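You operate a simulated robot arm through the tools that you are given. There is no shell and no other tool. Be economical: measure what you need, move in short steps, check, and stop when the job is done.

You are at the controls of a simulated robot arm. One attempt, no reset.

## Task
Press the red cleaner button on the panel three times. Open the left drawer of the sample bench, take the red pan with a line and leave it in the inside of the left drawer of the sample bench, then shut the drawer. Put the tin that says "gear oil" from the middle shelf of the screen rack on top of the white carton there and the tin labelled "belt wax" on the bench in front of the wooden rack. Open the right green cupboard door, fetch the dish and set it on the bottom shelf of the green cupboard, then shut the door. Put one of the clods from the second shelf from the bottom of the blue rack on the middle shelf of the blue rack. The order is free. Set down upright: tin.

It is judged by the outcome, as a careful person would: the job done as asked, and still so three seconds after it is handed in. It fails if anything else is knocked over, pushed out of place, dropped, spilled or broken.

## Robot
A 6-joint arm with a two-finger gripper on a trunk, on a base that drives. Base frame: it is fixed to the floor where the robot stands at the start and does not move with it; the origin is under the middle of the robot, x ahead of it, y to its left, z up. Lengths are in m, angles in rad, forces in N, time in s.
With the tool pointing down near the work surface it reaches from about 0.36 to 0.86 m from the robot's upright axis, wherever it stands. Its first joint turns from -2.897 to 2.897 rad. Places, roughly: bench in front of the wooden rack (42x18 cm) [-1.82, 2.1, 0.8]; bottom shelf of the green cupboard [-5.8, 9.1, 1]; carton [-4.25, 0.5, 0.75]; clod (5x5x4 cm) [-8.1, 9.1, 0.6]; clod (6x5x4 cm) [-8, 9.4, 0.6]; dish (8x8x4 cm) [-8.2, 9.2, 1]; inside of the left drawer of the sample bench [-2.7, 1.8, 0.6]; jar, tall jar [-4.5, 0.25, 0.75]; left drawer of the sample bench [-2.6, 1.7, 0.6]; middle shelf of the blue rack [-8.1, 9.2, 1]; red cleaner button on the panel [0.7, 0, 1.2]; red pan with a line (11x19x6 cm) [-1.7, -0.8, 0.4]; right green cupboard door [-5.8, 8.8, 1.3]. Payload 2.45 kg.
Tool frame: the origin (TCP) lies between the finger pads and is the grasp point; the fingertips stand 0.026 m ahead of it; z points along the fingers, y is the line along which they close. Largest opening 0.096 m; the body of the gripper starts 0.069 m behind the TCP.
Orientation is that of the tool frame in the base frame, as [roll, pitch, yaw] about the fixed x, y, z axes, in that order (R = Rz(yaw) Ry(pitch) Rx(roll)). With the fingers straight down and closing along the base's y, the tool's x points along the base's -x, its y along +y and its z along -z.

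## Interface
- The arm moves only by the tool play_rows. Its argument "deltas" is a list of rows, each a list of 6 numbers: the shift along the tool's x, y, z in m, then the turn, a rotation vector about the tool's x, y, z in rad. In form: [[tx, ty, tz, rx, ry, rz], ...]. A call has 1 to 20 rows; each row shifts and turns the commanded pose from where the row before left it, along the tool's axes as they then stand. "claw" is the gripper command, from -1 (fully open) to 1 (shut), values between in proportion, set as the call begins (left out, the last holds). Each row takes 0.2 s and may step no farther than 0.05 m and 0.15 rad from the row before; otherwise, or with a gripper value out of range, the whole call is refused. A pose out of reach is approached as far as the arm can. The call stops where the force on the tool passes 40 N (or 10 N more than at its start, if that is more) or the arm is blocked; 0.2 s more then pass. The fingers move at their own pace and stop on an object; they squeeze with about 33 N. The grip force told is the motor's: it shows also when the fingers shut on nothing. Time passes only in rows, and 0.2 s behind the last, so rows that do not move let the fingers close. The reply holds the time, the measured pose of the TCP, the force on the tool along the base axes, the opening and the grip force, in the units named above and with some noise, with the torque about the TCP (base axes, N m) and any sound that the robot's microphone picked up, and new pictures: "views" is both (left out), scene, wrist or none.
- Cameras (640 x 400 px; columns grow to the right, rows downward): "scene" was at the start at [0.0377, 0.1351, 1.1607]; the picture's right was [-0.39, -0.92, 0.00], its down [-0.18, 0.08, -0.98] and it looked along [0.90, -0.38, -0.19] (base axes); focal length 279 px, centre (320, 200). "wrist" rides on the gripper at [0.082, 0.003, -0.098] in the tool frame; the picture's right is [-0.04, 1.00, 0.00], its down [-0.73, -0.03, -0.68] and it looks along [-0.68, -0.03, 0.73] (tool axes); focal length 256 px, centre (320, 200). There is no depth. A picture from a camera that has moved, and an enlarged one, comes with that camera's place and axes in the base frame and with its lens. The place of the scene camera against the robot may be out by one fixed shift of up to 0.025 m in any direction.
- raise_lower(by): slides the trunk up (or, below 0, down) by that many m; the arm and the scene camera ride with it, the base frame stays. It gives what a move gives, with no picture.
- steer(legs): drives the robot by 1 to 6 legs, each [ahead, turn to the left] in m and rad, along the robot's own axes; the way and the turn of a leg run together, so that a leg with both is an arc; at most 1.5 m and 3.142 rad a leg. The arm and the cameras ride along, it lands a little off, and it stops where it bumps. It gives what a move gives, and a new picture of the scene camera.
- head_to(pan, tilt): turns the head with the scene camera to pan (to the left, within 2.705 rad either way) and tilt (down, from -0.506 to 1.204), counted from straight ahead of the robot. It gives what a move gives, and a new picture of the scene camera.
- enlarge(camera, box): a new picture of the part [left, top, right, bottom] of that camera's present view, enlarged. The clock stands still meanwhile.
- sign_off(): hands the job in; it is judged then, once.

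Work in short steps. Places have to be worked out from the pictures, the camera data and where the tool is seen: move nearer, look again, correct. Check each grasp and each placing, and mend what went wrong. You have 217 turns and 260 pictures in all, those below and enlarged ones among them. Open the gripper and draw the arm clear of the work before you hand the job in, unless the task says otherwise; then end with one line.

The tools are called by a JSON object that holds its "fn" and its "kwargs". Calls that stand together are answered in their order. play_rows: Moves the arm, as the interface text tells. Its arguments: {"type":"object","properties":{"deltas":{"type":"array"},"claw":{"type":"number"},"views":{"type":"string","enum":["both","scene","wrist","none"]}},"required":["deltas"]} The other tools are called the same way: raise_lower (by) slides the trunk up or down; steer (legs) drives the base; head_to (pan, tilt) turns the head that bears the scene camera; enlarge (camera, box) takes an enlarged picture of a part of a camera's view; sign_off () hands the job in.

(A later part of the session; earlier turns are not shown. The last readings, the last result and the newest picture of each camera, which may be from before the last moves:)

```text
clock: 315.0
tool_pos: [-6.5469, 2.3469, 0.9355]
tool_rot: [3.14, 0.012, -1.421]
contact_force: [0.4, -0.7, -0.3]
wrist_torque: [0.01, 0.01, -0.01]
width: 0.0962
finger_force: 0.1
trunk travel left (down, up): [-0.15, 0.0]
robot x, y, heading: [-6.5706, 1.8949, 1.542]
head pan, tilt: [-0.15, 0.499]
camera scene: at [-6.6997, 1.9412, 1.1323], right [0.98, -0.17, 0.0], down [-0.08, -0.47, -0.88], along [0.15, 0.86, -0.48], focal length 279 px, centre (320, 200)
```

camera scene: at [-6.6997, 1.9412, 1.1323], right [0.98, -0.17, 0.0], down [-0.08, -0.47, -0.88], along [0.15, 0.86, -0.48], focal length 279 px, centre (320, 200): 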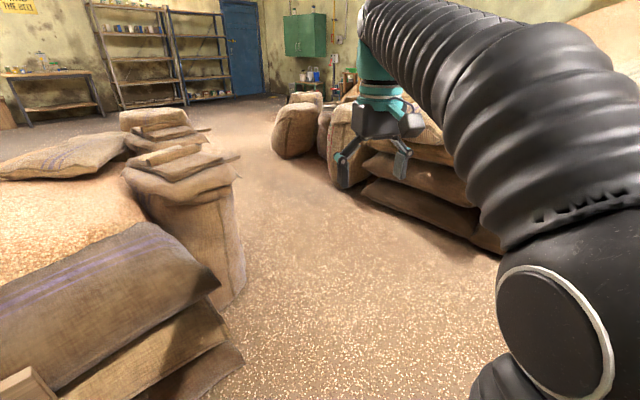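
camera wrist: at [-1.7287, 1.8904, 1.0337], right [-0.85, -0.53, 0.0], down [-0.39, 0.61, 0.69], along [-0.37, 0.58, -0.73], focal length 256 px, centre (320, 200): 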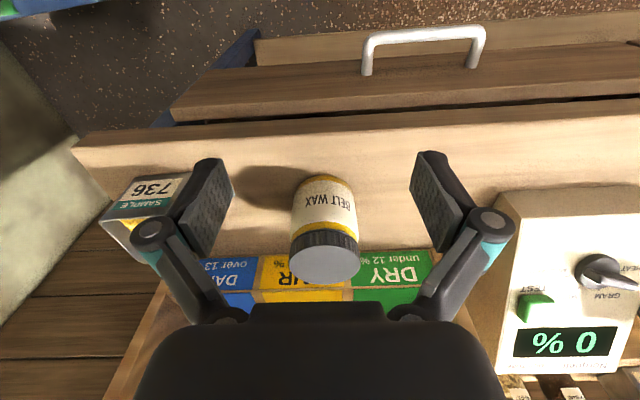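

Corridor is clear ahead at x≈-6.5; the round sack at (-6.67, 5.4) means veering left afterwards. I drive 1.5 m straight, then veer.

{"fn": "steer", "kwargs": {"legs": [[1.5, 0], [0, 0.36], [1.17, 0], [1.1, 0]]}}

{"fn": "head_to", "kwargs": {"pan": -0.1, "tilt": 0.1}}

```text
clock: 334.2
tool_pos: [-7.4599, 5.9317, 0.9363]
tool_rot: [-3.142, 0.011, -1.044]
contact_force: [-0.4, -0.2, 0.6]
wrist_torque: [-0.01, -0.02, 0.0]
width: 0.0962
finger_force: 0.1
trunk travel left (down, up): [-0.15, 0.0]
robot x, y, heading: [-7.3137, 5.5019, 1.932]
head pan, tilt: [-0.15, 0.499]
camera scene: at [-7.4435, 5.4947, 1.1324], right [0.98, 0.2, 0.0], down [0.1, -0.47, -0.88], along [-0.18, 0.86, -0.48], focal length 279 px, centre (320, 200)
```

scene: 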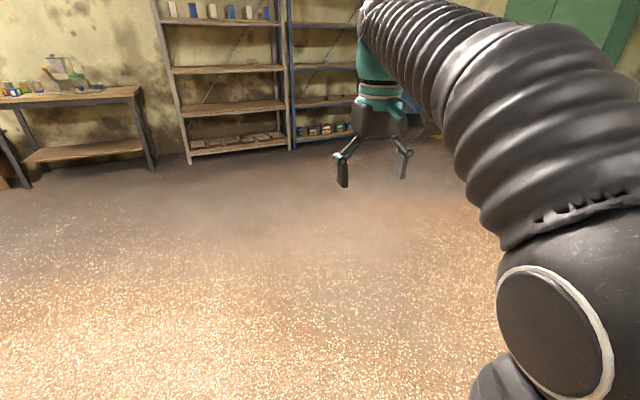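

```text
clock: 335.1
tool_pos: [-7.4583, 5.9326, 0.9354]
tool_rot: [-3.141, 0.012, -1.045]
contact_force: [0.2, -0.3, -1.1]
wrist_torque: [0.01, 0.01, 0.02]
width: 0.0962
finger_force: 0.1
trunk travel left (down, up): [-0.15, 0.0]
robot x, y, heading: [-7.3075, 5.503, 1.923]
head pan, tilt: [-0.099, 0.099]
camera scene: at [-7.4482, 5.4947, 1.1694], right [0.97, 0.25, 0.0], down [0.03, -0.1, -0.99], along [-0.25, 0.96, -0.1], focal length 279 px, centre (320, 200)
```

scene: 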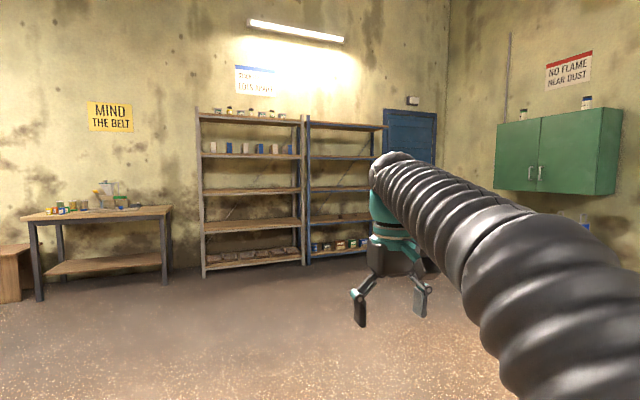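

The blue rack (right of the two) is straight ahead; the green wall cupboard is to the right. I drive closer to the blue rack.

{"fn": "steer", "kwargs": {"legs": [[0, -0.37], [1.1, 0], [1.1, 0], [0, 0.63]]}}

{"fn": "head_to", "kwargs": {"pan": 0.1, "tilt": 0.25}}

```text
clock: 348.8
tool_pos: [-7.5487, 8.0835, 0.9357]
tool_rot: [3.141, 0.012, -0.774]
contact_force: [0.3, -0.1, 0.0]
wrist_torque: [-0.01, -0.03, -0.05]
width: 0.0962
finger_force: 0.0
trunk travel left (down, up): [-0.15, 0.0]
robot x, y, heading: [-7.2895, 7.7125, 2.197]
head pan, tilt: [-0.099, 0.099]
camera scene: at [-7.4177, 7.6633, 1.1694], right [0.86, 0.5, 0.0], down [0.05, -0.09, -1.0], along [-0.5, 0.86, -0.1], focal length 279 px, centre (320, 200)
```

scene: 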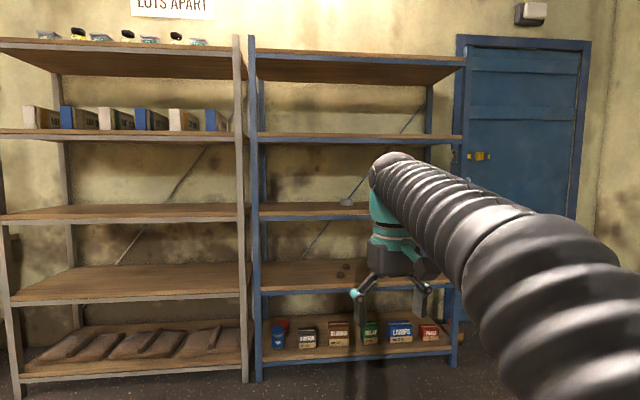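

```text
clock: 349.5
tool_pos: [-7.5476, 8.0843, 0.9343]
tool_rot: [-3.141, 0.012, -0.773]
contact_force: [0.5, -0.4, 0.3]
wrist_torque: [0.0, 0.0, 0.02]
width: 0.0962
finger_force: 0.0
trunk travel left (down, up): [-0.15, 0.0]
robot x, y, heading: [-7.2935, 7.7103, 2.193]
head pan, tilt: [0.099, 0.25]
camera scene: at [-7.4334, 7.6536, 1.1556], right [0.75, 0.66, 0.0], down [0.16, -0.18, -0.97], along [-0.64, 0.73, -0.25], focal length 279 px, centre (320, 200)
```

scene: 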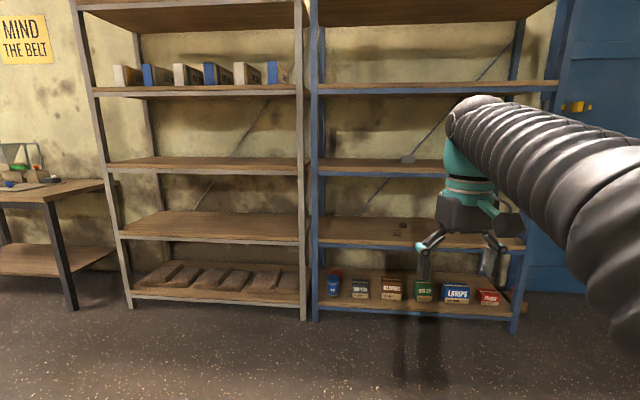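

Clods lie on the second shelf from the bottom; the dish on the middle shelf of the blue rack. Enlarge both.

{"fn": "enlarge", "kwargs": {"camera": "scene", "box": [310, 130, 470, 260]}}

```text
3.08 times, centred on (390, 195) of scene
camera zoom: at [-7.4334, 7.6536, 1.1556], right [0.75, 0.66, 0.0], down [0.16, -0.18, -0.97], along [-0.64, 0.73, -0.25], focal length 858 px, centre (105, 215)
```

zoom: 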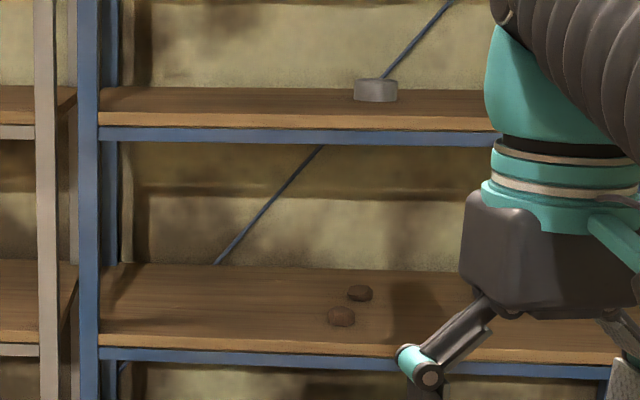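

Shelf heights ≈0.58 and 0.97; dish at about (-8.12, 9.17), ~0.3 m deep on the middle shelf. I drive up to ~0.65 m from the rack front and face it square.

{"fn": "steer", "kwargs": {"legs": [[0, -0.187], [0.72, 0], [0, 0.18]]}}

{"fn": "play_rows", "kwargs": {"deltas": [[0, 0.04, -0.01, 0, 0, 0], [0, 0.035, -0.02, 0, 0, 0], [-0.04, 0, 0, 0, -0.14, 0], [-0.03, 0, -0.01, 0, -0.14, 0], [-0.01, 0, -0.03, 0, -0.14, 0], [-0.02, 0, -0.02, 0, -0.14, 0], [-0.02, 0, -0.02, 0, -0.14, 0]]}}

```text
clock: 354.8
tool_pos: [-7.8511, 8.7249, 0.9361]
tool_rot: [3.14, 0.012, -0.774]
contact_force: [-0.4, -1.1, 0.6]
wrist_torque: [0.03, -0.05, 0.0]
width: 0.0957
finger_force: 0.0
trunk travel left (down, up): [-0.15, 0.0]
robot x, y, heading: [-7.5952, 8.3501, 2.197]
head pan, tilt: [0.099, 0.25]
camera scene: at [-7.7354, 8.2939, 1.1555], right [0.75, 0.66, 0.0], down [0.16, -0.18, -0.97], along [-0.64, 0.72, -0.25], focal length 279 px, centre (320, 200)
```

scene: 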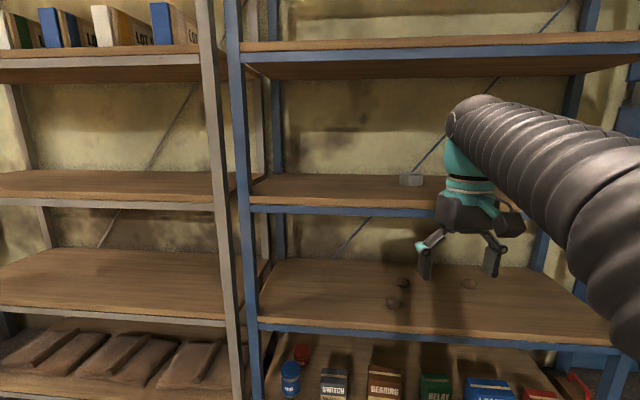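

```text
clock: 356.4
tool_pos: [-7.9651, 8.7311, 1.0672]
tool_rot: [-3.139, 0.716, -0.77]
contact_force: [0.3, 0.6, 0.1]
wrist_torque: [0.02, -0.02, 0.0]
width: 0.0958
finger_force: 0.1
trunk travel left (down, up): [-0.15, 0.0]
robot x, y, heading: [-7.593, 8.3532, 2.198]
head pan, tilt: [0.099, 0.25]
camera scene: at [-7.7355, 8.294, 1.1555], right [0.75, 0.66, 0.0], down [0.16, -0.18, -0.97], along [-0.64, 0.72, -0.25], focal length 279 px, centre (320, 200)
camera wrist: at [-7.8773, 8.6407, 1.0887], right [-0.72, -0.69, 0.03], down [-0.06, 0.1, 0.99], along [-0.69, 0.71, -0.11], focal length 256 px, centre (320, 200)
```

scene: 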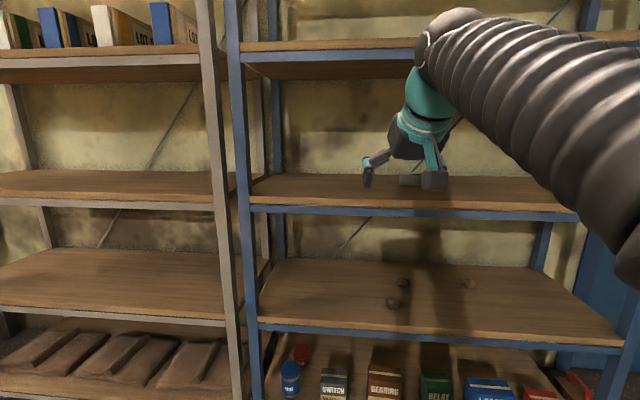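
wrist: 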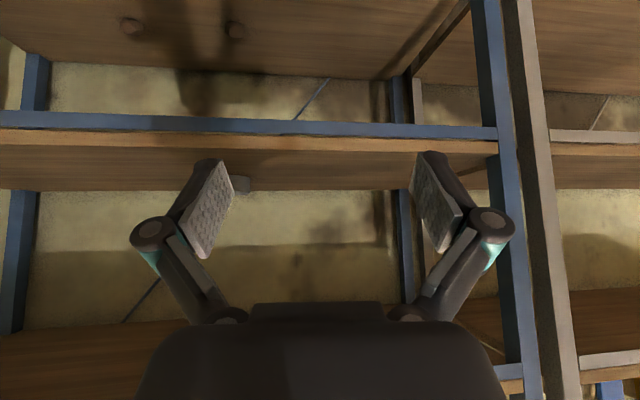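

Dish at about (-8.125, 9.185, base 0.966). I align the tool with the shelf normal, shift right 0.137 m, and drive forward 0.24 m.

{"fn": "play_rows", "kwargs": {"deltas": [[0, -0.046, 0, 0.056, 0, 0.064], [0, -0.046, 0, 0.056, 0, 0.064], [0, -0.045, 0, 0, 0, 0]], "views": "none"}}

{"fn": "steer", "kwargs": {"legs": [[0.22, 0]]}}

{"fn": "play_rows", "kwargs": {"deltas": [[0, 0, 0, 0, 0, 0]], "views": "wrist"}}

```text
clock: 357.2
tool_pos: [-7.861, 8.8213, 1.0695]
tool_rot: [-3.138, 0.713, -0.94]
contact_force: [-0.6, -0.2, -0.2]
wrist_torque: [0.02, 0.01, -0.01]
width: 0.0958
finger_force: 0.0
trunk travel left (down, up): [-0.15, 0.0]
robot x, y, heading: [-7.5921, 8.3542, 2.2]
head pan, tilt: [0.099, 0.25]
```

```text
clock: 358.9
tool_pos: [-7.9917, 8.998, 1.0698]
tool_rot: [-3.141, 0.711, -0.937]
contact_force: [0.4, 0.7, -0.2]
wrist_torque: [0.0, 0.04, -0.03]
width: 0.0961
finger_force: 0.1
trunk travel left (down, up): [-0.15, 0.0]
robot x, y, heading: [-7.7229, 8.5299, 2.196]
head pan, tilt: [0.099, 0.25]
camera scene: at [-7.864, 8.4706, 1.1555], right [0.75, 0.67, 0.0], down [0.16, -0.18, -0.97], along [-0.65, 0.72, -0.25], focal length 279 px, centre (320, 200)
```

scene: 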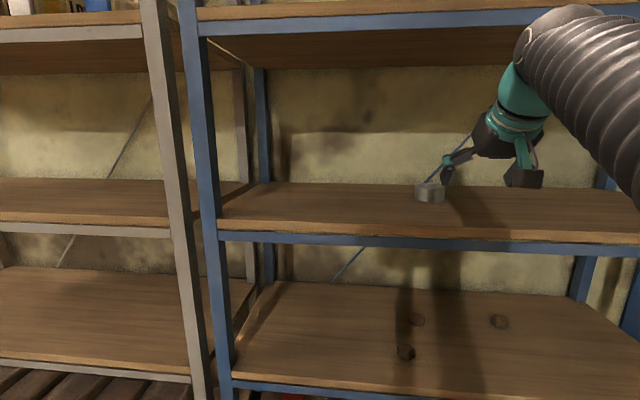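

```text
clock: 359.3
tool_pos: [-7.9909, 8.9976, 1.0702]
tool_rot: [-3.139, 0.714, -0.935]
contact_force: [0.3, 0.5, -0.8]
wrist_torque: [-0.02, -0.01, -0.03]
width: 0.0961
finger_force: 0.1
trunk travel left (down, up): [-0.15, 0.0]
robot x, y, heading: [-7.7217, 8.5285, 2.194]
head pan, tilt: [0.099, 0.25]
camera wrist: at [-7.9193, 8.894, 1.091], right [-0.82, -0.57, 0.02], down [-0.04, 0.11, 0.99], along [-0.56, 0.82, -0.11], focal length 256 px, centre (320, 200)
```

wrist: 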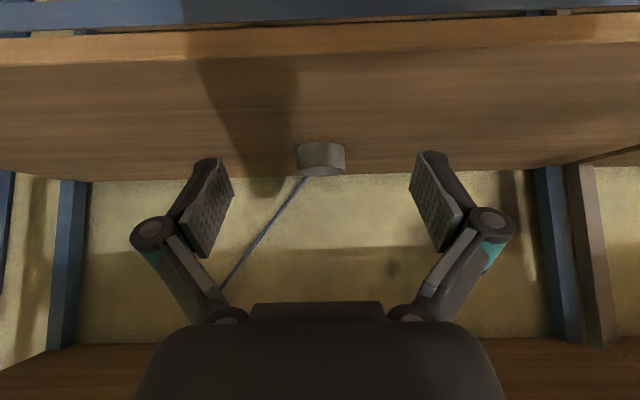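

Dish is straight ahead, about 0.24 m. I advance 0.12 m and lower 0.05 m, then re-check.

{"fn": "play_rows", "kwargs": {"deltas": [[-0.0193, 0, 0.0388, 0, 0, 0], [-0.0193, 0, 0.0388, 0, 0, 0], [-0.0193, 0, 0.0388, 0, 0, 0]], "views": "wrist"}}

```text
clock: 360.1
tool_pos: [-8.061, 9.0945, 1.0193]
tool_rot: [-3.138, 0.714, -0.938]
contact_force: [0.4, -0.6, 0.4]
wrist_torque: [-0.01, -0.02, 0.0]
width: 0.0958
finger_force: 0.1
trunk travel left (down, up): [-0.15, 0.0]
robot x, y, heading: [-7.7223, 8.528, 2.21]
head pan, tilt: [0.099, 0.25]
camera wrist: at [-7.99, 8.9911, 1.0421], right [-0.82, -0.57, 0.02], down [-0.04, 0.1, 0.99], along [-0.56, 0.82, -0.11], focal length 256 px, centre (320, 200)
```

wrist: 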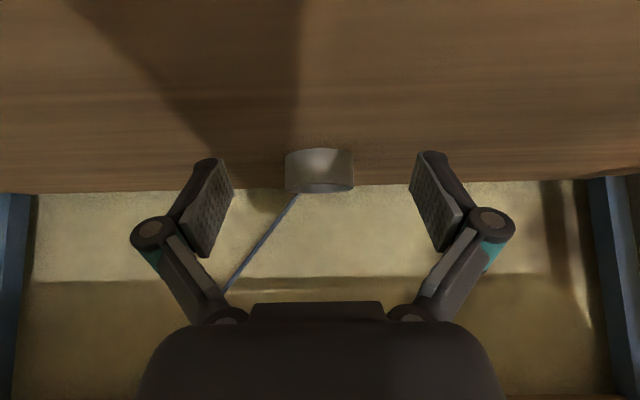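

Centred. Advance another 0.10 m and lower ~2 cm.

{"fn": "play_rows", "kwargs": {"deltas": [[-0.0213, 0, 0.0264, 0, 0, 0], [-0.0213, 0, 0.0264, 0, 0, 0], [-0.0213, 0, 0.0264, 0, 0, 0]], "views": "wrist"}}

```text
clock: 360.9
tool_pos: [-8.1213, 9.1747, 1.0048]
tool_rot: [-3.138, 0.715, -0.939]
contact_force: [-1.0, -1.0, 0.5]
wrist_torque: [-0.03, 0.01, 0.0]
width: 0.0961
finger_force: 0.0
trunk travel left (down, up): [-0.15, 0.0]
robot x, y, heading: [-7.722, 8.527, 2.206]
head pan, tilt: [0.099, 0.25]
camera wrist: at [-8.05, 9.0715, 1.0244], right [-0.82, -0.57, 0.02], down [-0.04, 0.1, 0.99], along [-0.56, 0.82, -0.11], focal length 256 px, centre (320, 200)
```

wrist: 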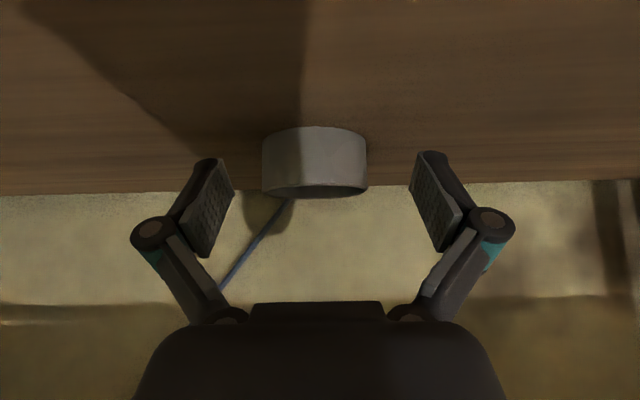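

Dish ~65 mm ahead, 4 mm to tool -y. Advance 0.06 m with that correction.

{"fn": "play_rows", "kwargs": {"deltas": [[-0.0207, -0.002, 0.0219, 0, 0, 0], [-0.0207, -0.002, 0.0219, 0, 0, 0]], "views": "wrist"}}

```text
clock: 361.5
tool_pos: [-8.1416, 9.2085, 0.9862]
tool_rot: [-3.141, 0.714, -0.937]
contact_force: [-0.1, -0.4, 0.0]
wrist_torque: [0.02, -0.03, 0.01]
width: 0.0961
finger_force: 0.1
out of reach, approached as far as the arm can: row 1, 2
trunk travel left (down, up): [-0.15, 0.0]
robot x, y, heading: [-7.7214, 8.5305, 2.203]
head pan, tilt: [0.099, 0.25]
camera wrist: at [-8.0708, 9.1039, 1.0085], right [-0.82, -0.57, 0.02], down [-0.04, 0.1, 0.99], along [-0.56, 0.82, -0.11], focal length 256 px, centre (320, 200)
```

wrist: 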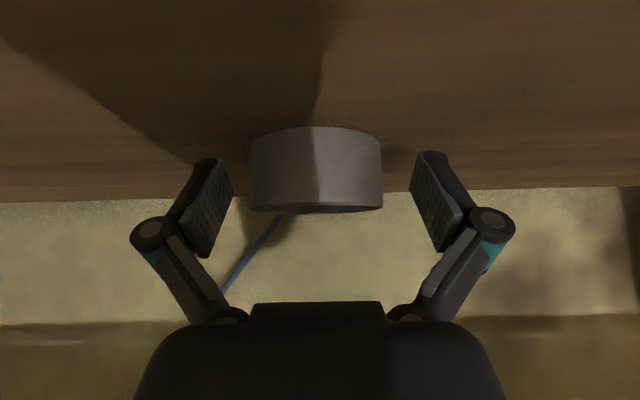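

At the arm's reach limit with the dish ~25 mm ahead. I raise 6 mm and drive the base forward 0.03 m.

{"fn": "play_rows", "kwargs": {"deltas": [[-0.004, 0, -0.0046, 0, 0, 0]], "views": "none"}}

{"fn": "steer", "kwargs": {"legs": [[0.03, 0]]}}

{"fn": "play_rows", "kwargs": {"deltas": [[0, 0, 0, 0, 0, 0]], "views": "wrist"}}

```text
clock: 361.9
tool_pos: [-8.1419, 9.2051, 0.9919]
tool_rot: [-3.138, 0.715, -0.938]
contact_force: [-1.7, -0.5, -0.2]
wrist_torque: [-0.03, 0.01, 0.01]
width: 0.0962
finger_force: 0.1
trunk travel left (down, up): [-0.15, 0.0]
robot x, y, heading: [-7.7192, 8.5262, 2.2]
head pan, tilt: [0.099, 0.25]
```

```text
clock: 362.8
tool_pos: [-8.1585, 9.23, 0.9899]
tool_rot: [-3.14, 0.716, -0.938]
contact_force: [0.1, -0.6, 0.2]
wrist_torque: [0.04, -0.01, 0.01]
width: 0.0962
finger_force: 0.2
trunk travel left (down, up): [-0.15, 0.0]
robot x, y, heading: [-7.7376, 8.5536, 2.2]
head pan, tilt: [0.099, 0.25]
camera scene: at [-7.8817, 8.4949, 1.1555], right [0.74, 0.67, 0.0], down [0.16, -0.18, -0.97], along [-0.65, 0.72, -0.25], focal length 279 px, centre (320, 200)
```

scene: 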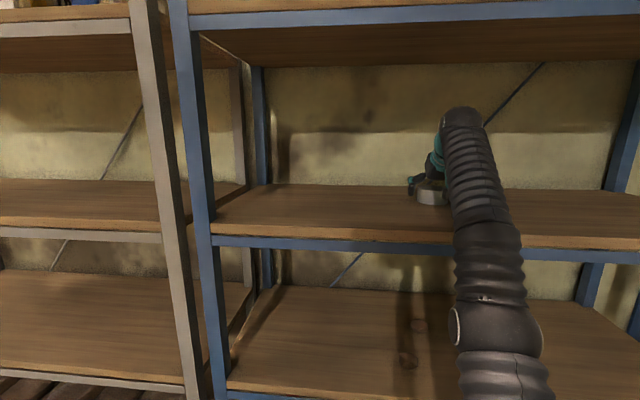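

```text
clock: 363.1
tool_pos: [-8.1585, 9.23, 0.9895]
tool_rot: [-3.139, 0.714, -0.936]
contact_force: [0.0, 0.6, 0.3]
wrist_torque: [-0.06, 0.02, 0.04]
width: 0.0959
finger_force: 0.1
trunk travel left (down, up): [-0.15, 0.0]
robot x, y, heading: [-7.7378, 8.5508, 2.203]
head pan, tilt: [0.099, 0.25]
camera wrist: at [-8.0873, 9.1259, 1.012], right [-0.82, -0.57, 0.02], down [-0.04, 0.1, 0.99], along [-0.56, 0.82, -0.11], focal length 256 px, centre (320, 200)
```

wrist: 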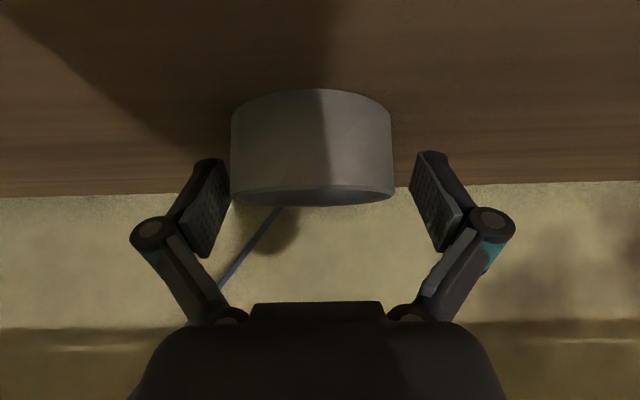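

Dish is between the pads. I shift 4 mm, lower 10 mm for a fuller grip, and close.

{"fn": "play_rows", "kwargs": {"deltas": [[0.0033, -0.0045, 0.0038, 0, 0, 0], [0.0033, 0, 0.0038, 0, 0, 0]], "views": "none"}}

{"fn": "play_rows", "kwargs": {"deltas": [[0, 0, 0, 0, 0, 0], [0, 0, 0, 0, 0, 0], [0, 0, 0, 0, 0, 0]], "claw": 1, "views": "wrist"}}

```text
clock: 363.8
tool_pos: [-8.1563, 9.2345, 0.9833]
tool_rot: [-3.14, 0.712, -0.938]
contact_force: [-0.8, -0.4, 0.4]
wrist_torque: [-0.04, -0.02, -0.02]
width: 0.0962
finger_force: 0.0
out of reach, approached as far as the arm can: row 2
trunk travel left (down, up): [-0.15, 0.0]
robot x, y, heading: [-7.7379, 8.5547, 2.199]
head pan, tilt: [0.099, 0.25]
```

```text
clock: 364.6
tool_pos: [-8.1564, 9.2343, 0.9835]
tool_rot: [-3.14, 0.711, -0.938]
contact_force: [-0.3, -0.4, 3.6]
wrist_torque: [-0.05, 0.16, -0.03]
width: 0.078
finger_force: 32.5
trunk travel left (down, up): [-0.15, 0.0]
robot x, y, heading: [-7.7373, 8.5499, 2.201]
head pan, tilt: [0.099, 0.25]
camera wrist: at [-8.0847, 9.1305, 1.0054], right [-0.82, -0.57, 0.02], down [-0.04, 0.11, 0.99], along [-0.57, 0.82, -0.11], focal length 256 px, centre (320, 200)
```

wrist: 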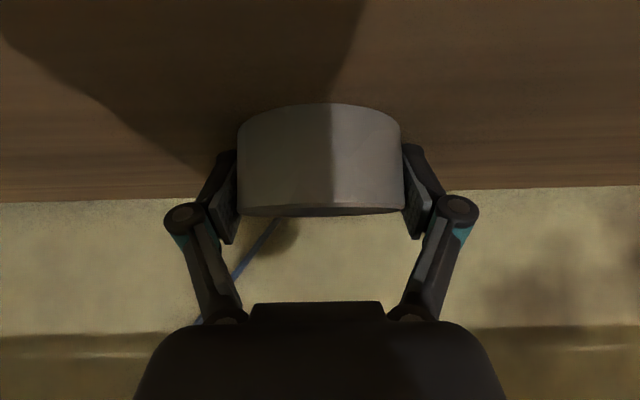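

Gripped at 78 mm. I lift with slight retreat, check the hold, then drive straight back.

{"fn": "play_rows", "kwargs": {"deltas": [[-0.0046, 0, -0.0358, 0, 0, 0], [-0.0046, 0, -0.0358, 0, 0, 0]], "views": "wrist"}}

```text
clock: 365.1
tool_pos: [-8.1297, 9.1951, 1.0335]
tool_rot: [-3.139, 0.711, -0.938]
contact_force: [-0.5, 0.8, -2.1]
wrist_torque: [0.05, 0.02, 0.0]
width: 0.078
finger_force: 32.6
out of reach, approached as far as the arm can: row 2
trunk travel left (down, up): [-0.15, 0.0]
robot x, y, heading: [-7.7422, 8.5526, 2.201]
head pan, tilt: [0.099, 0.25]
camera wrist: at [-8.058, 9.0924, 1.0557], right [-0.82, -0.57, 0.02], down [-0.04, 0.11, 0.99], along [-0.56, 0.82, -0.11], focal length 256 px, centre (320, 200)
```

wrist: 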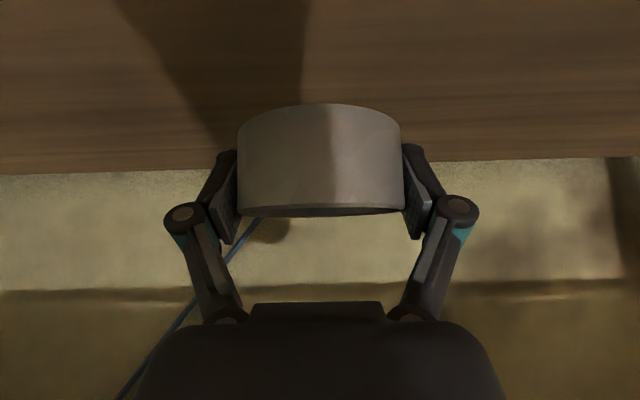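

I need the hand free to open the cupboard, so I'll set the dish back nearer the shelf's front edge: drive back 0.12 m and lower it gently.

{"fn": "steer", "kwargs": {"legs": [[-0.12, 0]]}}

{"fn": "play_rows", "kwargs": {"deltas": [[0.0197, 0, 0.0227, 0, 0, 0], [0.0079, 0, 0.009, 0, 0, 0], [0.0033, 0, 0.0038, 0, 0, 0]], "views": "wrist"}}

```text
clock: 366.4
tool_pos: [-8.0585, 9.1, 1.0356]
tool_rot: [-3.14, 0.715, -0.937]
contact_force: [0.4, 0.7, -0.4]
wrist_torque: [-0.01, -0.01, -0.02]
width: 0.0781
finger_force: 32.7
trunk travel left (down, up): [-0.15, 0.0]
robot x, y, heading: [-7.6705, 8.4577, 2.203]
head pan, tilt: [0.099, 0.25]
camera scene: at [-7.812, 8.3994, 1.1555], right [0.75, 0.67, 0.0], down [0.16, -0.18, -0.97], along [-0.65, 0.72, -0.25], focal length 279 px, centre (320, 200)
```

scene: 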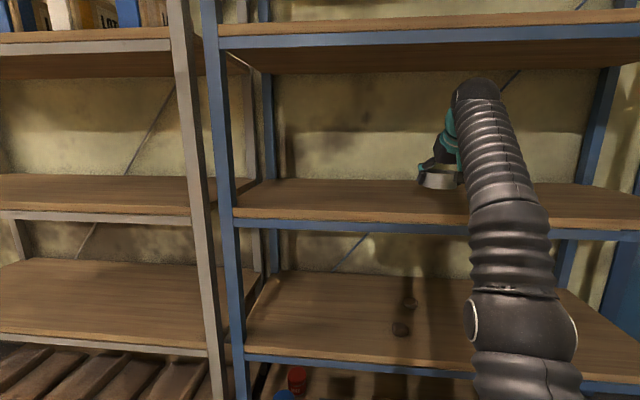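

```text
clock: 367.2
tool_pos: [-8.0593, 9.0995, 0.9878]
tool_rot: [-3.14, 0.714, -0.937]
contact_force: [0.0, -0.4, -0.1]
wrist_torque: [-0.03, 0.0, -0.01]
width: 0.0781
finger_force: 33.0
trunk travel left (down, up): [-0.15, 0.0]
robot x, y, heading: [-7.6699, 8.4595, 2.202]
head pan, tilt: [0.099, 0.25]
camera wrist: at [-7.9871, 8.9954, 1.0087], right [-0.82, -0.57, 0.02], down [-0.04, 0.1, 0.99], along [-0.56, 0.82, -0.11], focal length 256 px, centre (320, 200)
```

wrist: 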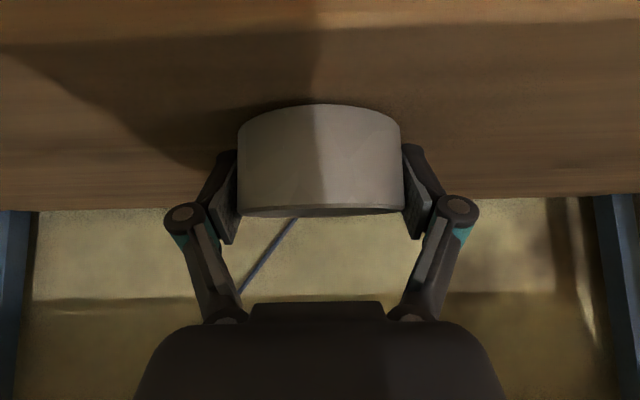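

A few mm above the shelf; lower until contact and release.

{"fn": "play_rows", "kwargs": {"deltas": [[0.002, 0, 0.0023, 0, 0, 0], [0.0013, 0, 0.0015, 0, 0, 0]], "views": "none"}}

{"fn": "play_rows", "kwargs": {"deltas": [[0, 0, 0, 0, 0, 0], [0, 0, 0, 0, 0, 0], [0, 0, 0, 0, 0, 0]], "claw": -1, "views": "wrist"}}

```text
clock: 367.8
tool_pos: [-8.0577, 9.0986, 0.9837]
tool_rot: [-3.14, 0.714, -0.937]
contact_force: [0.1, -0.5, -0.5]
wrist_torque: [-0.03, 0.04, 0.01]
width: 0.0781
finger_force: 32.8
trunk travel left (down, up): [-0.15, 0.0]
robot x, y, heading: [-7.6672, 8.455, 2.203]
head pan, tilt: [0.099, 0.25]
```

```text
clock: 368.6
tool_pos: [-8.0575, 9.099, 0.9846]
tool_rot: [3.141, 0.715, -0.938]
contact_force: [0.2, 0.1, 0.1]
wrist_torque: [0.0, 0.0, -0.02]
width: 0.0961
finger_force: 0.0
trunk travel left (down, up): [-0.15, 0.0]
robot x, y, heading: [-7.6668, 8.4583, 2.201]
head pan, tilt: [0.099, 0.25]
camera wrist: at [-7.9868, 8.9955, 1.0046], right [-0.82, -0.57, 0.02], down [-0.04, 0.1, 0.99], along [-0.56, 0.82, -0.11], focal length 256 px, centre (320, 200)
```

wrist: 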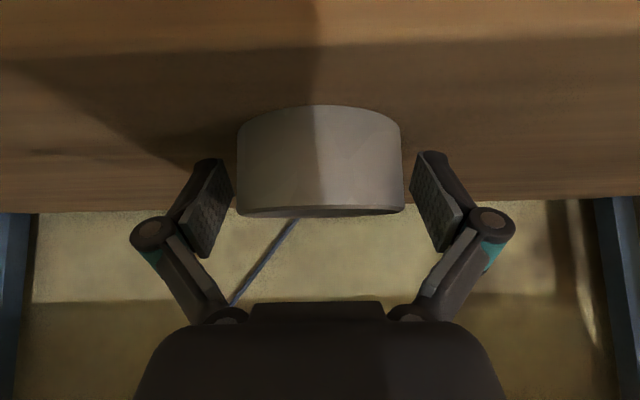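

Dish released at the shelf front. I back out, retract, and lower toward the clod shelf.

{"fn": "steer", "kwargs": {"legs": [[-0.3, 0]]}}

{"fn": "raise_lower", "kwargs": {"by": -0.15}}

{"fn": "play_rows", "kwargs": {"deltas": [[0.0302, 0, -0.0262, 0, 0, 0], [0.0302, 0, -0.0262, 0, 0, 0], [0.0302, 0, -0.0262, 0, 0, 0], [0, 0, 0, 0, -0.14, 0], [0, 0, 0, 0, -0.14, 0], [0.0335, 0, 0.0218, 0, 0, 0], [0.0335, 0, 0.0218, 0, 0, 0], [0.0335, 0, 0.0218, 0, 0, 0], [0.0335, 0, 0.0218, 0, 0, 0]]}}

```text
clock: 370.6
tool_pos: [-7.8872, 8.8566, 0.9831]
tool_rot: [-3.14, 0.714, -0.932]
contact_force: [0.4, 0.0, -0.3]
wrist_torque: [0.02, -0.04, -0.02]
width: 0.0962
finger_force: 0.0
trunk travel left (down, up): [-0.15, 0.0]
robot x, y, heading: [-7.4914, 8.2175, 2.203]
head pan, tilt: [0.099, 0.25]
camera scene: at [-7.635, 8.1577, 1.1555], right [0.74, 0.67, 0.0], down [0.17, -0.18, -0.97], along [-0.65, 0.72, -0.25], focal length 279 px, centre (320, 200)
```

scene: 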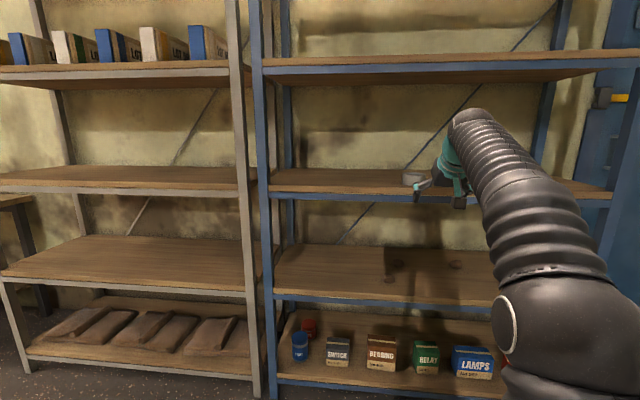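

```text
clock: 372.4
tool_pos: [-7.8868, 8.856, 0.8332]
tool_rot: [-3.14, 0.713, -0.933]
contact_force: [-0.3, 0.0, 0.5]
wrist_torque: [-0.01, -0.04, 0.0]
width: 0.0962
finger_force: 0.1
trunk travel left (down, up): [0.0, 0.15]
robot x, y, heading: [-7.4945, 8.2169, 2.206]
head pan, tilt: [0.099, 0.25]
```

```text
clock: 374.4
tool_pos: [-7.8129, 8.7619, 0.674]
tool_rot: [-3.136, 0.994, -0.93]
contact_force: [-0.6, -0.3, -0.1]
wrist_torque: [0.0, -0.01, -0.02]
width: 0.096
finger_force: 0.0
trunk travel left (down, up): [0.0, 0.15]
robot x, y, heading: [-7.4911, 8.2179, 2.208]
head pan, tilt: [0.099, 0.25]
camera scene: at [-7.6349, 8.1576, 1.0056], right [0.74, 0.67, 0.0], down [0.17, -0.18, -0.97], along [-0.65, 0.72, -0.25], focal length 279 px, centre (320, 200)
camera wrist: at [-7.74, 8.6577, 0.6595], right [-0.82, -0.58, 0.03], down [0.12, -0.12, 0.99], along [-0.56, 0.81, 0.17], focal length 256 px, centre (320, 200)
```

scene: 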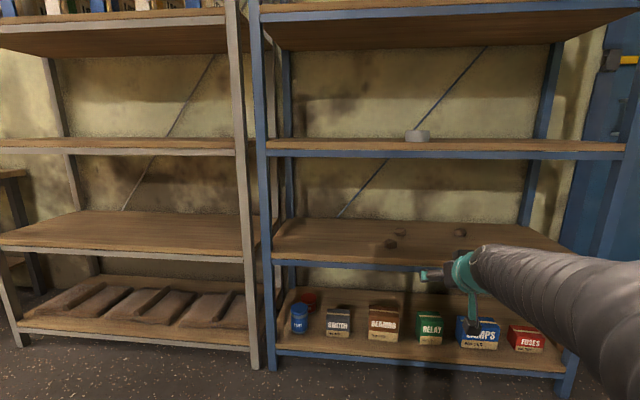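
wrist: 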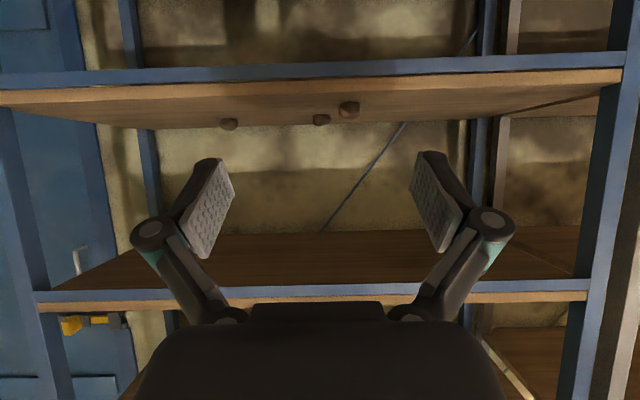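

Three clods visible; the nearest is at about (-8.12, 9.085, 0.565). I shift left 6 cm, then drive forward 0.28 m.

{"fn": "play_rows", "kwargs": {"deltas": [[0, 0.03, 0, 0, 0, 0], [0, 0.027, 0, 0, 0, 0]], "views": "none"}}

{"fn": "steer", "kwargs": {"legs": [[0.28, 0]]}}

{"fn": "play_rows", "kwargs": {"deltas": [[0, 0, 0, 0, 0, 0]], "views": "wrist"}}

```text
clock: 375.0
tool_pos: [-7.8605, 8.7255, 0.6752]
tool_rot: [-3.14, 0.995, -0.931]
contact_force: [-0.3, 0.5, -0.1]
wrist_torque: [0.0, -0.02, -0.01]
width: 0.0961
finger_force: 0.1
trunk travel left (down, up): [0.0, 0.15]
robot x, y, heading: [-7.4963, 8.2178, 2.206]
head pan, tilt: [0.099, 0.25]
```

```text
clock: 376.9
tool_pos: [-8.0287, 8.9516, 0.6741]
tool_rot: [-3.137, 0.993, -0.93]
contact_force: [0.5, 0.0, -0.1]
wrist_torque: [-0.02, -0.02, 0.01]
width: 0.0961
finger_force: 0.1
trunk travel left (down, up): [0.0, 0.15]
robot x, y, heading: [-7.6572, 8.4396, 2.21]
head pan, tilt: [0.099, 0.25]
camera scene: at [-7.8016, 8.3826, 1.0055], right [0.74, 0.67, 0.0], down [0.17, -0.18, -0.97], along [-0.65, 0.72, -0.25], focal length 279 px, centre (320, 200)
```

scene: 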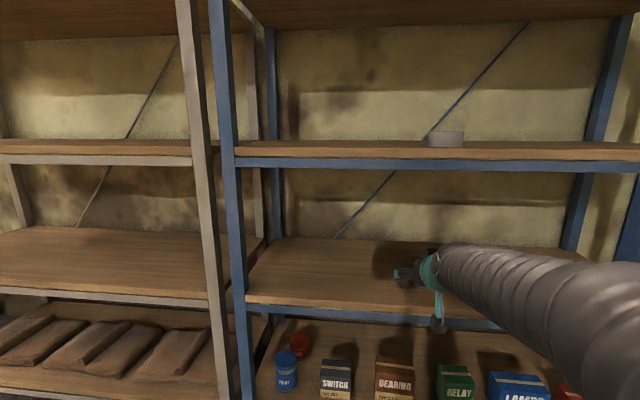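

```text
clock: 377.3
tool_pos: [-8.0268, 8.9515, 0.6736]
tool_rot: [-3.139, 0.994, -0.928]
contact_force: [0.3, -0.5, 0.2]
wrist_torque: [-0.01, -0.01, -0.01]
width: 0.0961
finger_force: 0.0
trunk travel left (down, up): [0.0, 0.15]
robot x, y, heading: [-7.6596, 8.4429, 2.208]
head pan, tilt: [0.099, 0.25]
camera wrist: at [-7.9545, 8.8471, 0.6601], right [-0.81, -0.58, 0.03], down [0.12, -0.12, 0.99], along [-0.57, 0.81, 0.17], focal length 256 px, centre (320, 200)
```

wrist: 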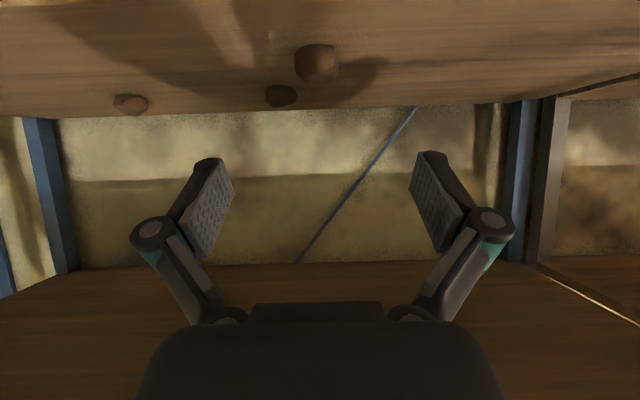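

The near clod triangulates at (-8.122, 9.085, 0.564), nearly straight along the tool axis (0.19 m). I advance 0.13 m and check.

{"fn": "play_rows", "kwargs": {"deltas": [[-0.001, 0, 0.044, 0, 0, 0], [-0.001, 0, 0.044, 0, 0, 0], [-0.001, 0, 0.044, 0, 0, 0]], "views": "wrist"}}

```text
clock: 378.1
tool_pos: [-8.0945, 9.0433, 0.6062]
tool_rot: [-3.139, 0.997, -0.928]
contact_force: [-0.2, 0.1, -0.7]
wrist_torque: [0.03, -0.04, 0.01]
width: 0.0961
finger_force: 0.0
trunk travel left (down, up): [0.0, 0.15]
robot x, y, heading: [-7.6605, 8.4401, 2.209]
head pan, tilt: [0.099, 0.25]
camera wrist: at [-8.0215, 8.9387, 0.5914], right [-0.81, -0.58, 0.03], down [0.12, -0.12, 0.98], along [-0.57, 0.81, 0.17], focal length 256 px, centre (320, 200)
```

wrist: 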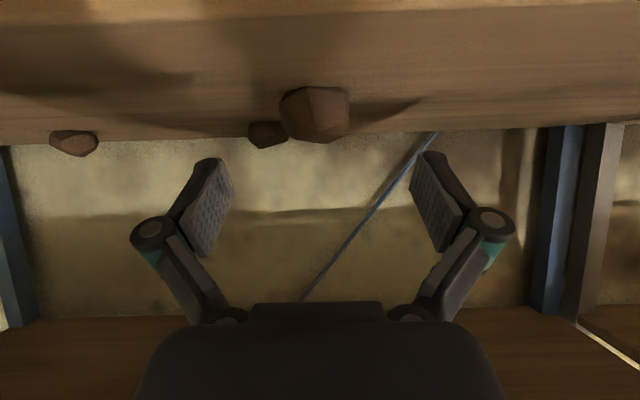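

To keep the camera clear of the shelf I reduce the tilt by 0.2 rad, then move the last 6 cm onto the clod.

{"fn": "play_rows", "kwargs": {"deltas": [[0, 0, 0, 0, 0.1, 0], [0, 0, 0, 0, 0.1, 0], [-0.0099, -0.0015, 0.033, 0, 0, 0], [-0.0099, -0.0015, 0.03, 0, 0, 0]], "views": "wrist"}}

```text
clock: 379.1
tool_pos: [-8.1281, 9.0905, 0.5759]
tool_rot: [-3.138, 0.794, -0.928]
contact_force: [0.1, 0.4, 1.5]
wrist_torque: [-0.02, 0.04, -0.01]
width: 0.0958
finger_force: 0.1
trunk travel left (down, up): [0.0, 0.15]
robot x, y, heading: [-7.661, 8.4398, 2.206]
head pan, tilt: [0.099, 0.25]
camera wrist: at [-8.0539, 8.9864, 0.5865], right [-0.82, -0.57, 0.03], down [0.0, 0.04, 1.0], along [-0.57, 0.82, -0.03], focal length 256 px, centre (320, 200)
```

wrist: 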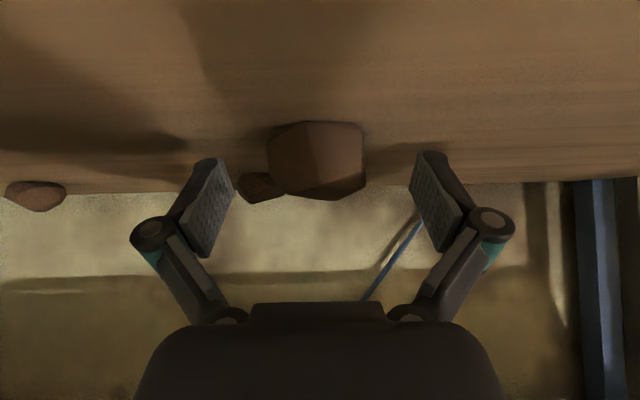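

The clod is between the pads. Lower 5 mm and close.

{"fn": "play_rows", "kwargs": {"deltas": [[0.0036, -0.002, 0.0035, 0, 0, 0]], "views": "none"}}

{"fn": "play_rows", "kwargs": {"deltas": [[0, 0, 0, 0, 0, 0], [0, 0, 0, 0, 0, 0], [0, 0, 0, 0, 0, 0]], "claw": 1, "views": "wrist"}}

```text
clock: 379.5
tool_pos: [-8.1255, 9.0923, 0.5692]
tool_rot: [-3.14, 0.795, -0.929]
contact_force: [-0.2, 0.5, -0.2]
wrist_torque: [-0.02, 0.01, 0.0]
width: 0.0962
finger_force: 0.0
trunk travel left (down, up): [0.0, 0.15]
robot x, y, heading: [-7.6585, 8.4397, 2.209]
head pan, tilt: [0.099, 0.25]
```

```text
clock: 380.3
tool_pos: [-8.1275, 9.0914, 0.577]
tool_rot: [-3.141, 0.805, -0.93]
contact_force: [-14.7, -9.1, 37.3]
wrist_torque: [-0.43, 1.18, 0.14]
width: 0.0445
finger_force: 33.0
trunk travel left (down, up): [0.0, 0.15]
robot x, y, heading: [-7.6586, 8.4433, 2.215]
head pan, tilt: [0.099, 0.25]
camera wrist: at [-8.0535, 8.987, 0.5857], right [-0.82, -0.57, 0.03], down [0.01, 0.03, 1.0], along [-0.58, 0.82, -0.02], focal length 256 px, centre (320, 200)
```

wrist: 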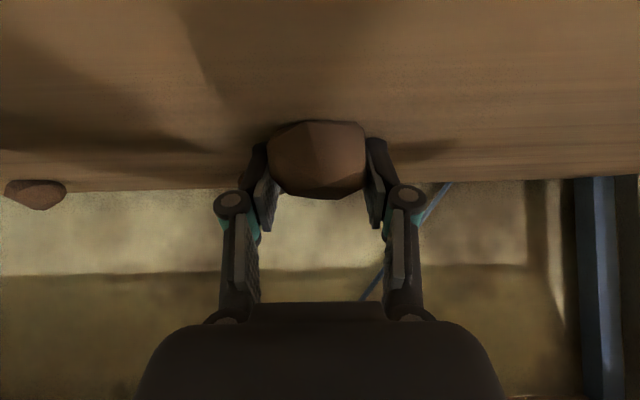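

Gripped at 44 mm (tips pressing the shelf). I lift.

{"fn": "play_rows", "kwargs": {"deltas": [[-0.0072, 0, -0.007, 0, 0, 0], [-0.0143, 0, -0.014, 0, 0, 0], [-0.0143, 0, -0.014, 0, 0, 0], [-0.0143, 0, -0.014, 0, 0, 0]], "views": "wrist"}}

```text
clock: 381.3
tool_pos: [-8.1272, 9.0916, 0.6391]
tool_rot: [-3.138, 0.791, -0.928]
contact_force: [0.6, 0.2, -0.5]
wrist_torque: [0.01, 0.01, 0.0]
width: 0.0444
finger_force: 33.2
trunk travel left (down, up): [0.0, 0.15]
robot x, y, heading: [-7.6578, 8.4419, 2.212]
head pan, tilt: [0.099, 0.25]
camera wrist: at [-8.0537, 8.9868, 0.6503], right [-0.82, -0.57, 0.03], down [0.0, 0.04, 1.0], along [-0.57, 0.82, -0.03], focal length 256 px, centre (320, 200)
```

wrist: 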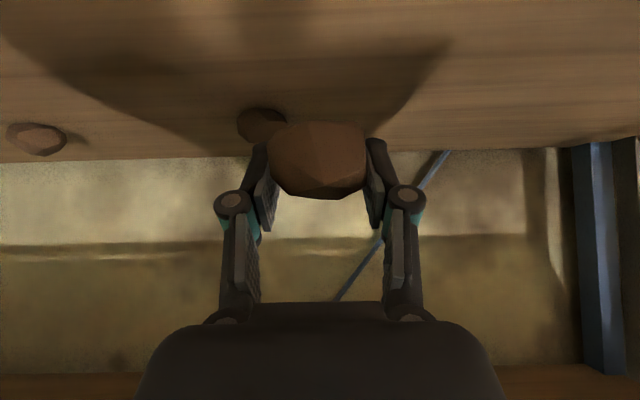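

Clod held. I back out 0.4 m, raise the trunk and the tool to above the middle shelf.

{"fn": "steer", "kwargs": {"legs": [[-0.4, 0]]}}

{"fn": "raise_lower", "kwargs": {"by": 0.15}}

{"fn": "play_rows", "kwargs": {"deltas": [[-0.0113, 0, -0.0414, 0, 0, 0], [-0.0113, 0, -0.0414, 0, 0, 0], [-0.0113, 0, -0.0414, 0, 0, 0], [-0.0113, 0, -0.0414, 0, 0, 0], [-0.0113, 0, -0.0414, 0, 0, 0], [-0.0113, 0, -0.0414, 0, 0, 0], [-0.0113, 0, -0.0414, 0, 0, 0]], "views": "none"}}

```text
clock: 383.8
tool_pos: [-7.8858, 8.7768, 0.6406]
tool_rot: [-3.138, 0.793, -0.937]
contact_force: [0.0, -0.9, -0.7]
wrist_torque: [-0.01, -0.01, -0.01]
width: 0.0437
finger_force: 33.0
trunk travel left (down, up): [0.0, 0.15]
robot x, y, heading: [-7.4255, 8.1226, 2.201]
head pan, tilt: [0.099, 0.25]
camera scene: at [-7.5679, 8.0654, 1.0055], right [0.75, 0.67, 0.0], down [0.16, -0.18, -0.97], along [-0.65, 0.72, -0.25], focal length 279 px, centre (320, 200)
```

scene: 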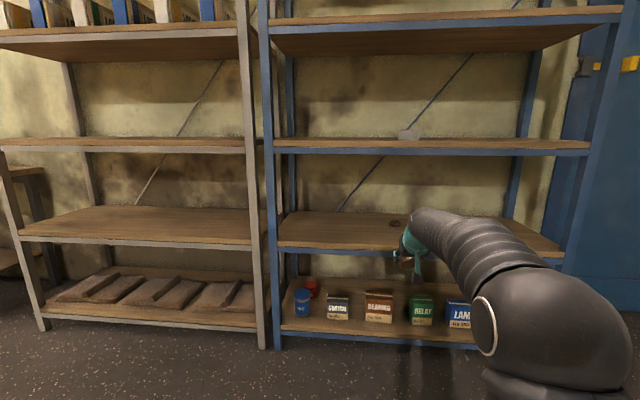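

```text
clock: 385.6
tool_pos: [-7.8868, 8.7768, 0.7894]
tool_rot: [-3.138, 0.793, -0.937]
contact_force: [1.4, 0.1, -1.0]
wrist_torque: [-0.03, 0.0, 0.0]
width: 0.0439
finger_force: 33.2
trunk travel left (down, up): [-0.15, 0.0]
robot x, y, heading: [-7.4274, 8.1227, 2.204]
head pan, tilt: [0.099, 0.25]
```

```text
clock: 387.1
tool_pos: [-7.7984, 8.6554, 1.0493]
tool_rot: [-3.14, 0.792, -0.939]
contact_force: [-0.4, 0.4, -0.9]
wrist_torque: [0.04, -0.01, -0.02]
width: 0.0437
finger_force: 33.0
trunk travel left (down, up): [-0.15, 0.0]
robot x, y, heading: [-7.4242, 8.1253, 2.201]
head pan, tilt: [0.099, 0.25]
```

Now I side-step left and approach the middle shelf, ~0.22 m left of the dish.

{"fn": "steer", "kwargs": {"legs": [[0, 0.6], [0.31, 0], [0, -0.61], [0.2, 0]]}}

{"fn": "play_rows", "kwargs": {"deltas": [[0, 0, 0, 0, 0, 0]], "views": "wrist"}}

```text
clock: 393.8
tool_pos: [-8.1987, 8.9263, 1.0487]
tool_rot: [-3.139, 0.794, -0.95]
contact_force: [0.4, 0.9, -1.1]
wrist_torque: [0.03, -0.02, -0.01]
width: 0.0432
finger_force: 32.7
trunk travel left (down, up): [-0.15, 0.0]
robot x, y, heading: [-7.8301, 8.3871, 2.186]
head pan, tilt: [0.099, 0.25]
camera scene: at [-7.9771, 8.3342, 1.1555], right [0.75, 0.66, 0.0], down [0.16, -0.19, -0.97], along [-0.64, 0.73, -0.25], focal length 279 px, centre (320, 200)
```

scene: 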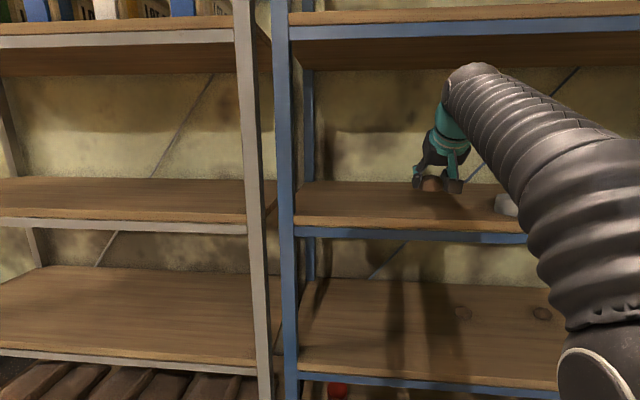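

```text
clock: 394.1
tool_pos: [-8.2004, 8.9264, 1.0502]
tool_rot: [-3.14, 0.795, -0.948]
contact_force: [0.3, 0.1, -0.4]
wrist_torque: [0.02, -0.02, -0.04]
width: 0.0433
finger_force: 33.1
trunk travel left (down, up): [-0.15, 0.0]
robot x, y, heading: [-7.835, 8.3868, 2.183]
head pan, tilt: [0.099, 0.25]
camera wrist: at [-8.1283, 8.8204, 1.0603], right [-0.83, -0.56, 0.03], down [0.0, 0.04, 1.0], along [-0.56, 0.83, -0.03], focal length 256 px, centre (320, 200)
```

wrist: 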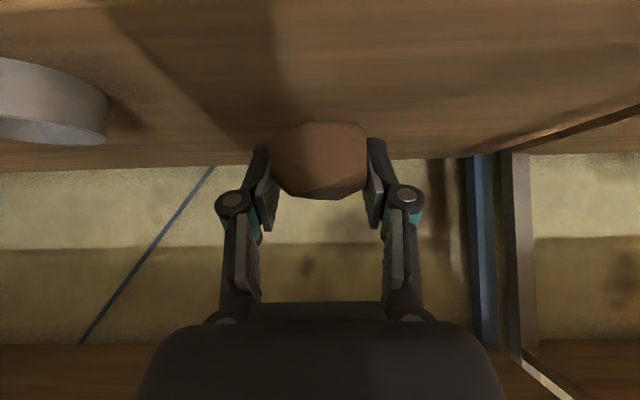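

Position is good: over the shelf, ~0.2 m left of the dish. Lower toward the shelf.

{"fn": "play_rows", "kwargs": {"deltas": [[0.0143, 0, 0.014, 0, 0, 0], [0.0143, 0, 0.014, 0, 0, 0], [0.0086, 0, 0.0084, 0, 0, 0], [0.0036, 0, 0.0035, 0, 0, 0]], "views": "wrist"}}

```text
clock: 395.1
tool_pos: [-8.1995, 8.9244, 0.9931]
tool_rot: [-3.138, 0.796, -0.949]
contact_force: [0.4, 0.4, -0.9]
wrist_torque: [-0.03, 0.04, 0.01]
width: 0.043
finger_force: 33.1
trunk travel left (down, up): [-0.15, 0.0]
robot x, y, heading: [-7.8361, 8.39, 2.188]
head pan, tilt: [0.099, 0.25]
camera wrist: at [-8.1279, 8.8194, 1.0031], right [-0.83, -0.56, 0.03], down [0.0, 0.04, 1.0], along [-0.56, 0.83, -0.03], focal length 256 px, centre (320, 200)
```

wrist: 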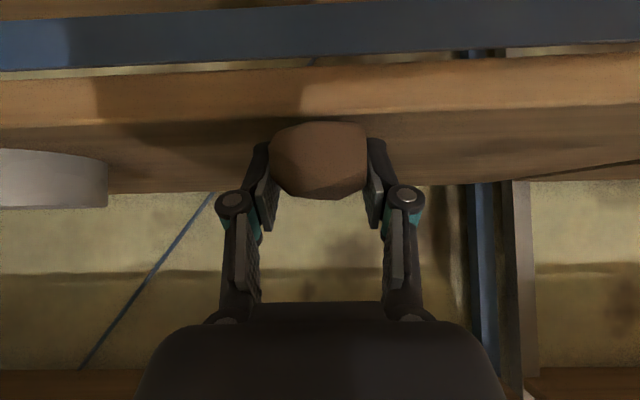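

The shelf's front edge is right under the clod, so it must go further in. I raise 2 cm, advance 0.1 m, and lower again.

{"fn": "play_rows", "kwargs": {"deltas": [[-0.0143, 0, -0.014, 0, 0, 0], [-0.0233, 0, 0.0238, 0, 0, 0], [-0.0233, 0, 0.0238, 0, 0, 0], [-0.0233, 0, 0.0238, 0, 0, 0], [0.0143, 0, 0.014, 0, 0, 0]], "views": "wrist"}}

```text
clock: 396.4
tool_pos: [-8.2572, 9.0063, 0.9923]
tool_rot: [-3.139, 0.794, -0.948]
contact_force: [0.2, 0.5, -1.3]
wrist_torque: [0.0, 0.0, -0.01]
width: 0.0433
finger_force: 33.0
trunk travel left (down, up): [-0.15, 0.0]
robot x, y, heading: [-7.8318, 8.3903, 2.192]
head pan, tilt: [0.099, 0.25]
camera wrist: at [-8.1861, 8.9017, 1.0037], right [-0.83, -0.56, 0.03], down [0.0, 0.04, 1.0], along [-0.56, 0.83, -0.03], focal length 256 px, centre (320, 200)
```

wrist: 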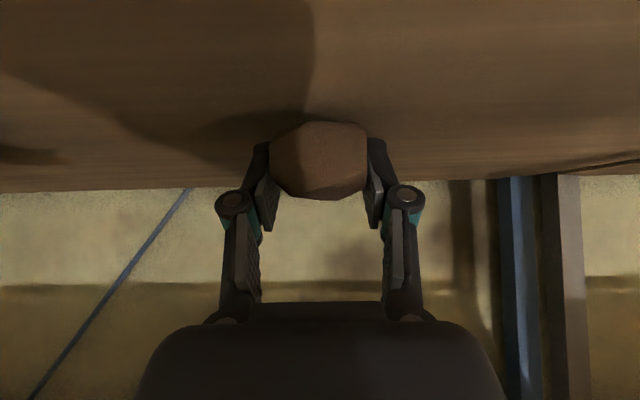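

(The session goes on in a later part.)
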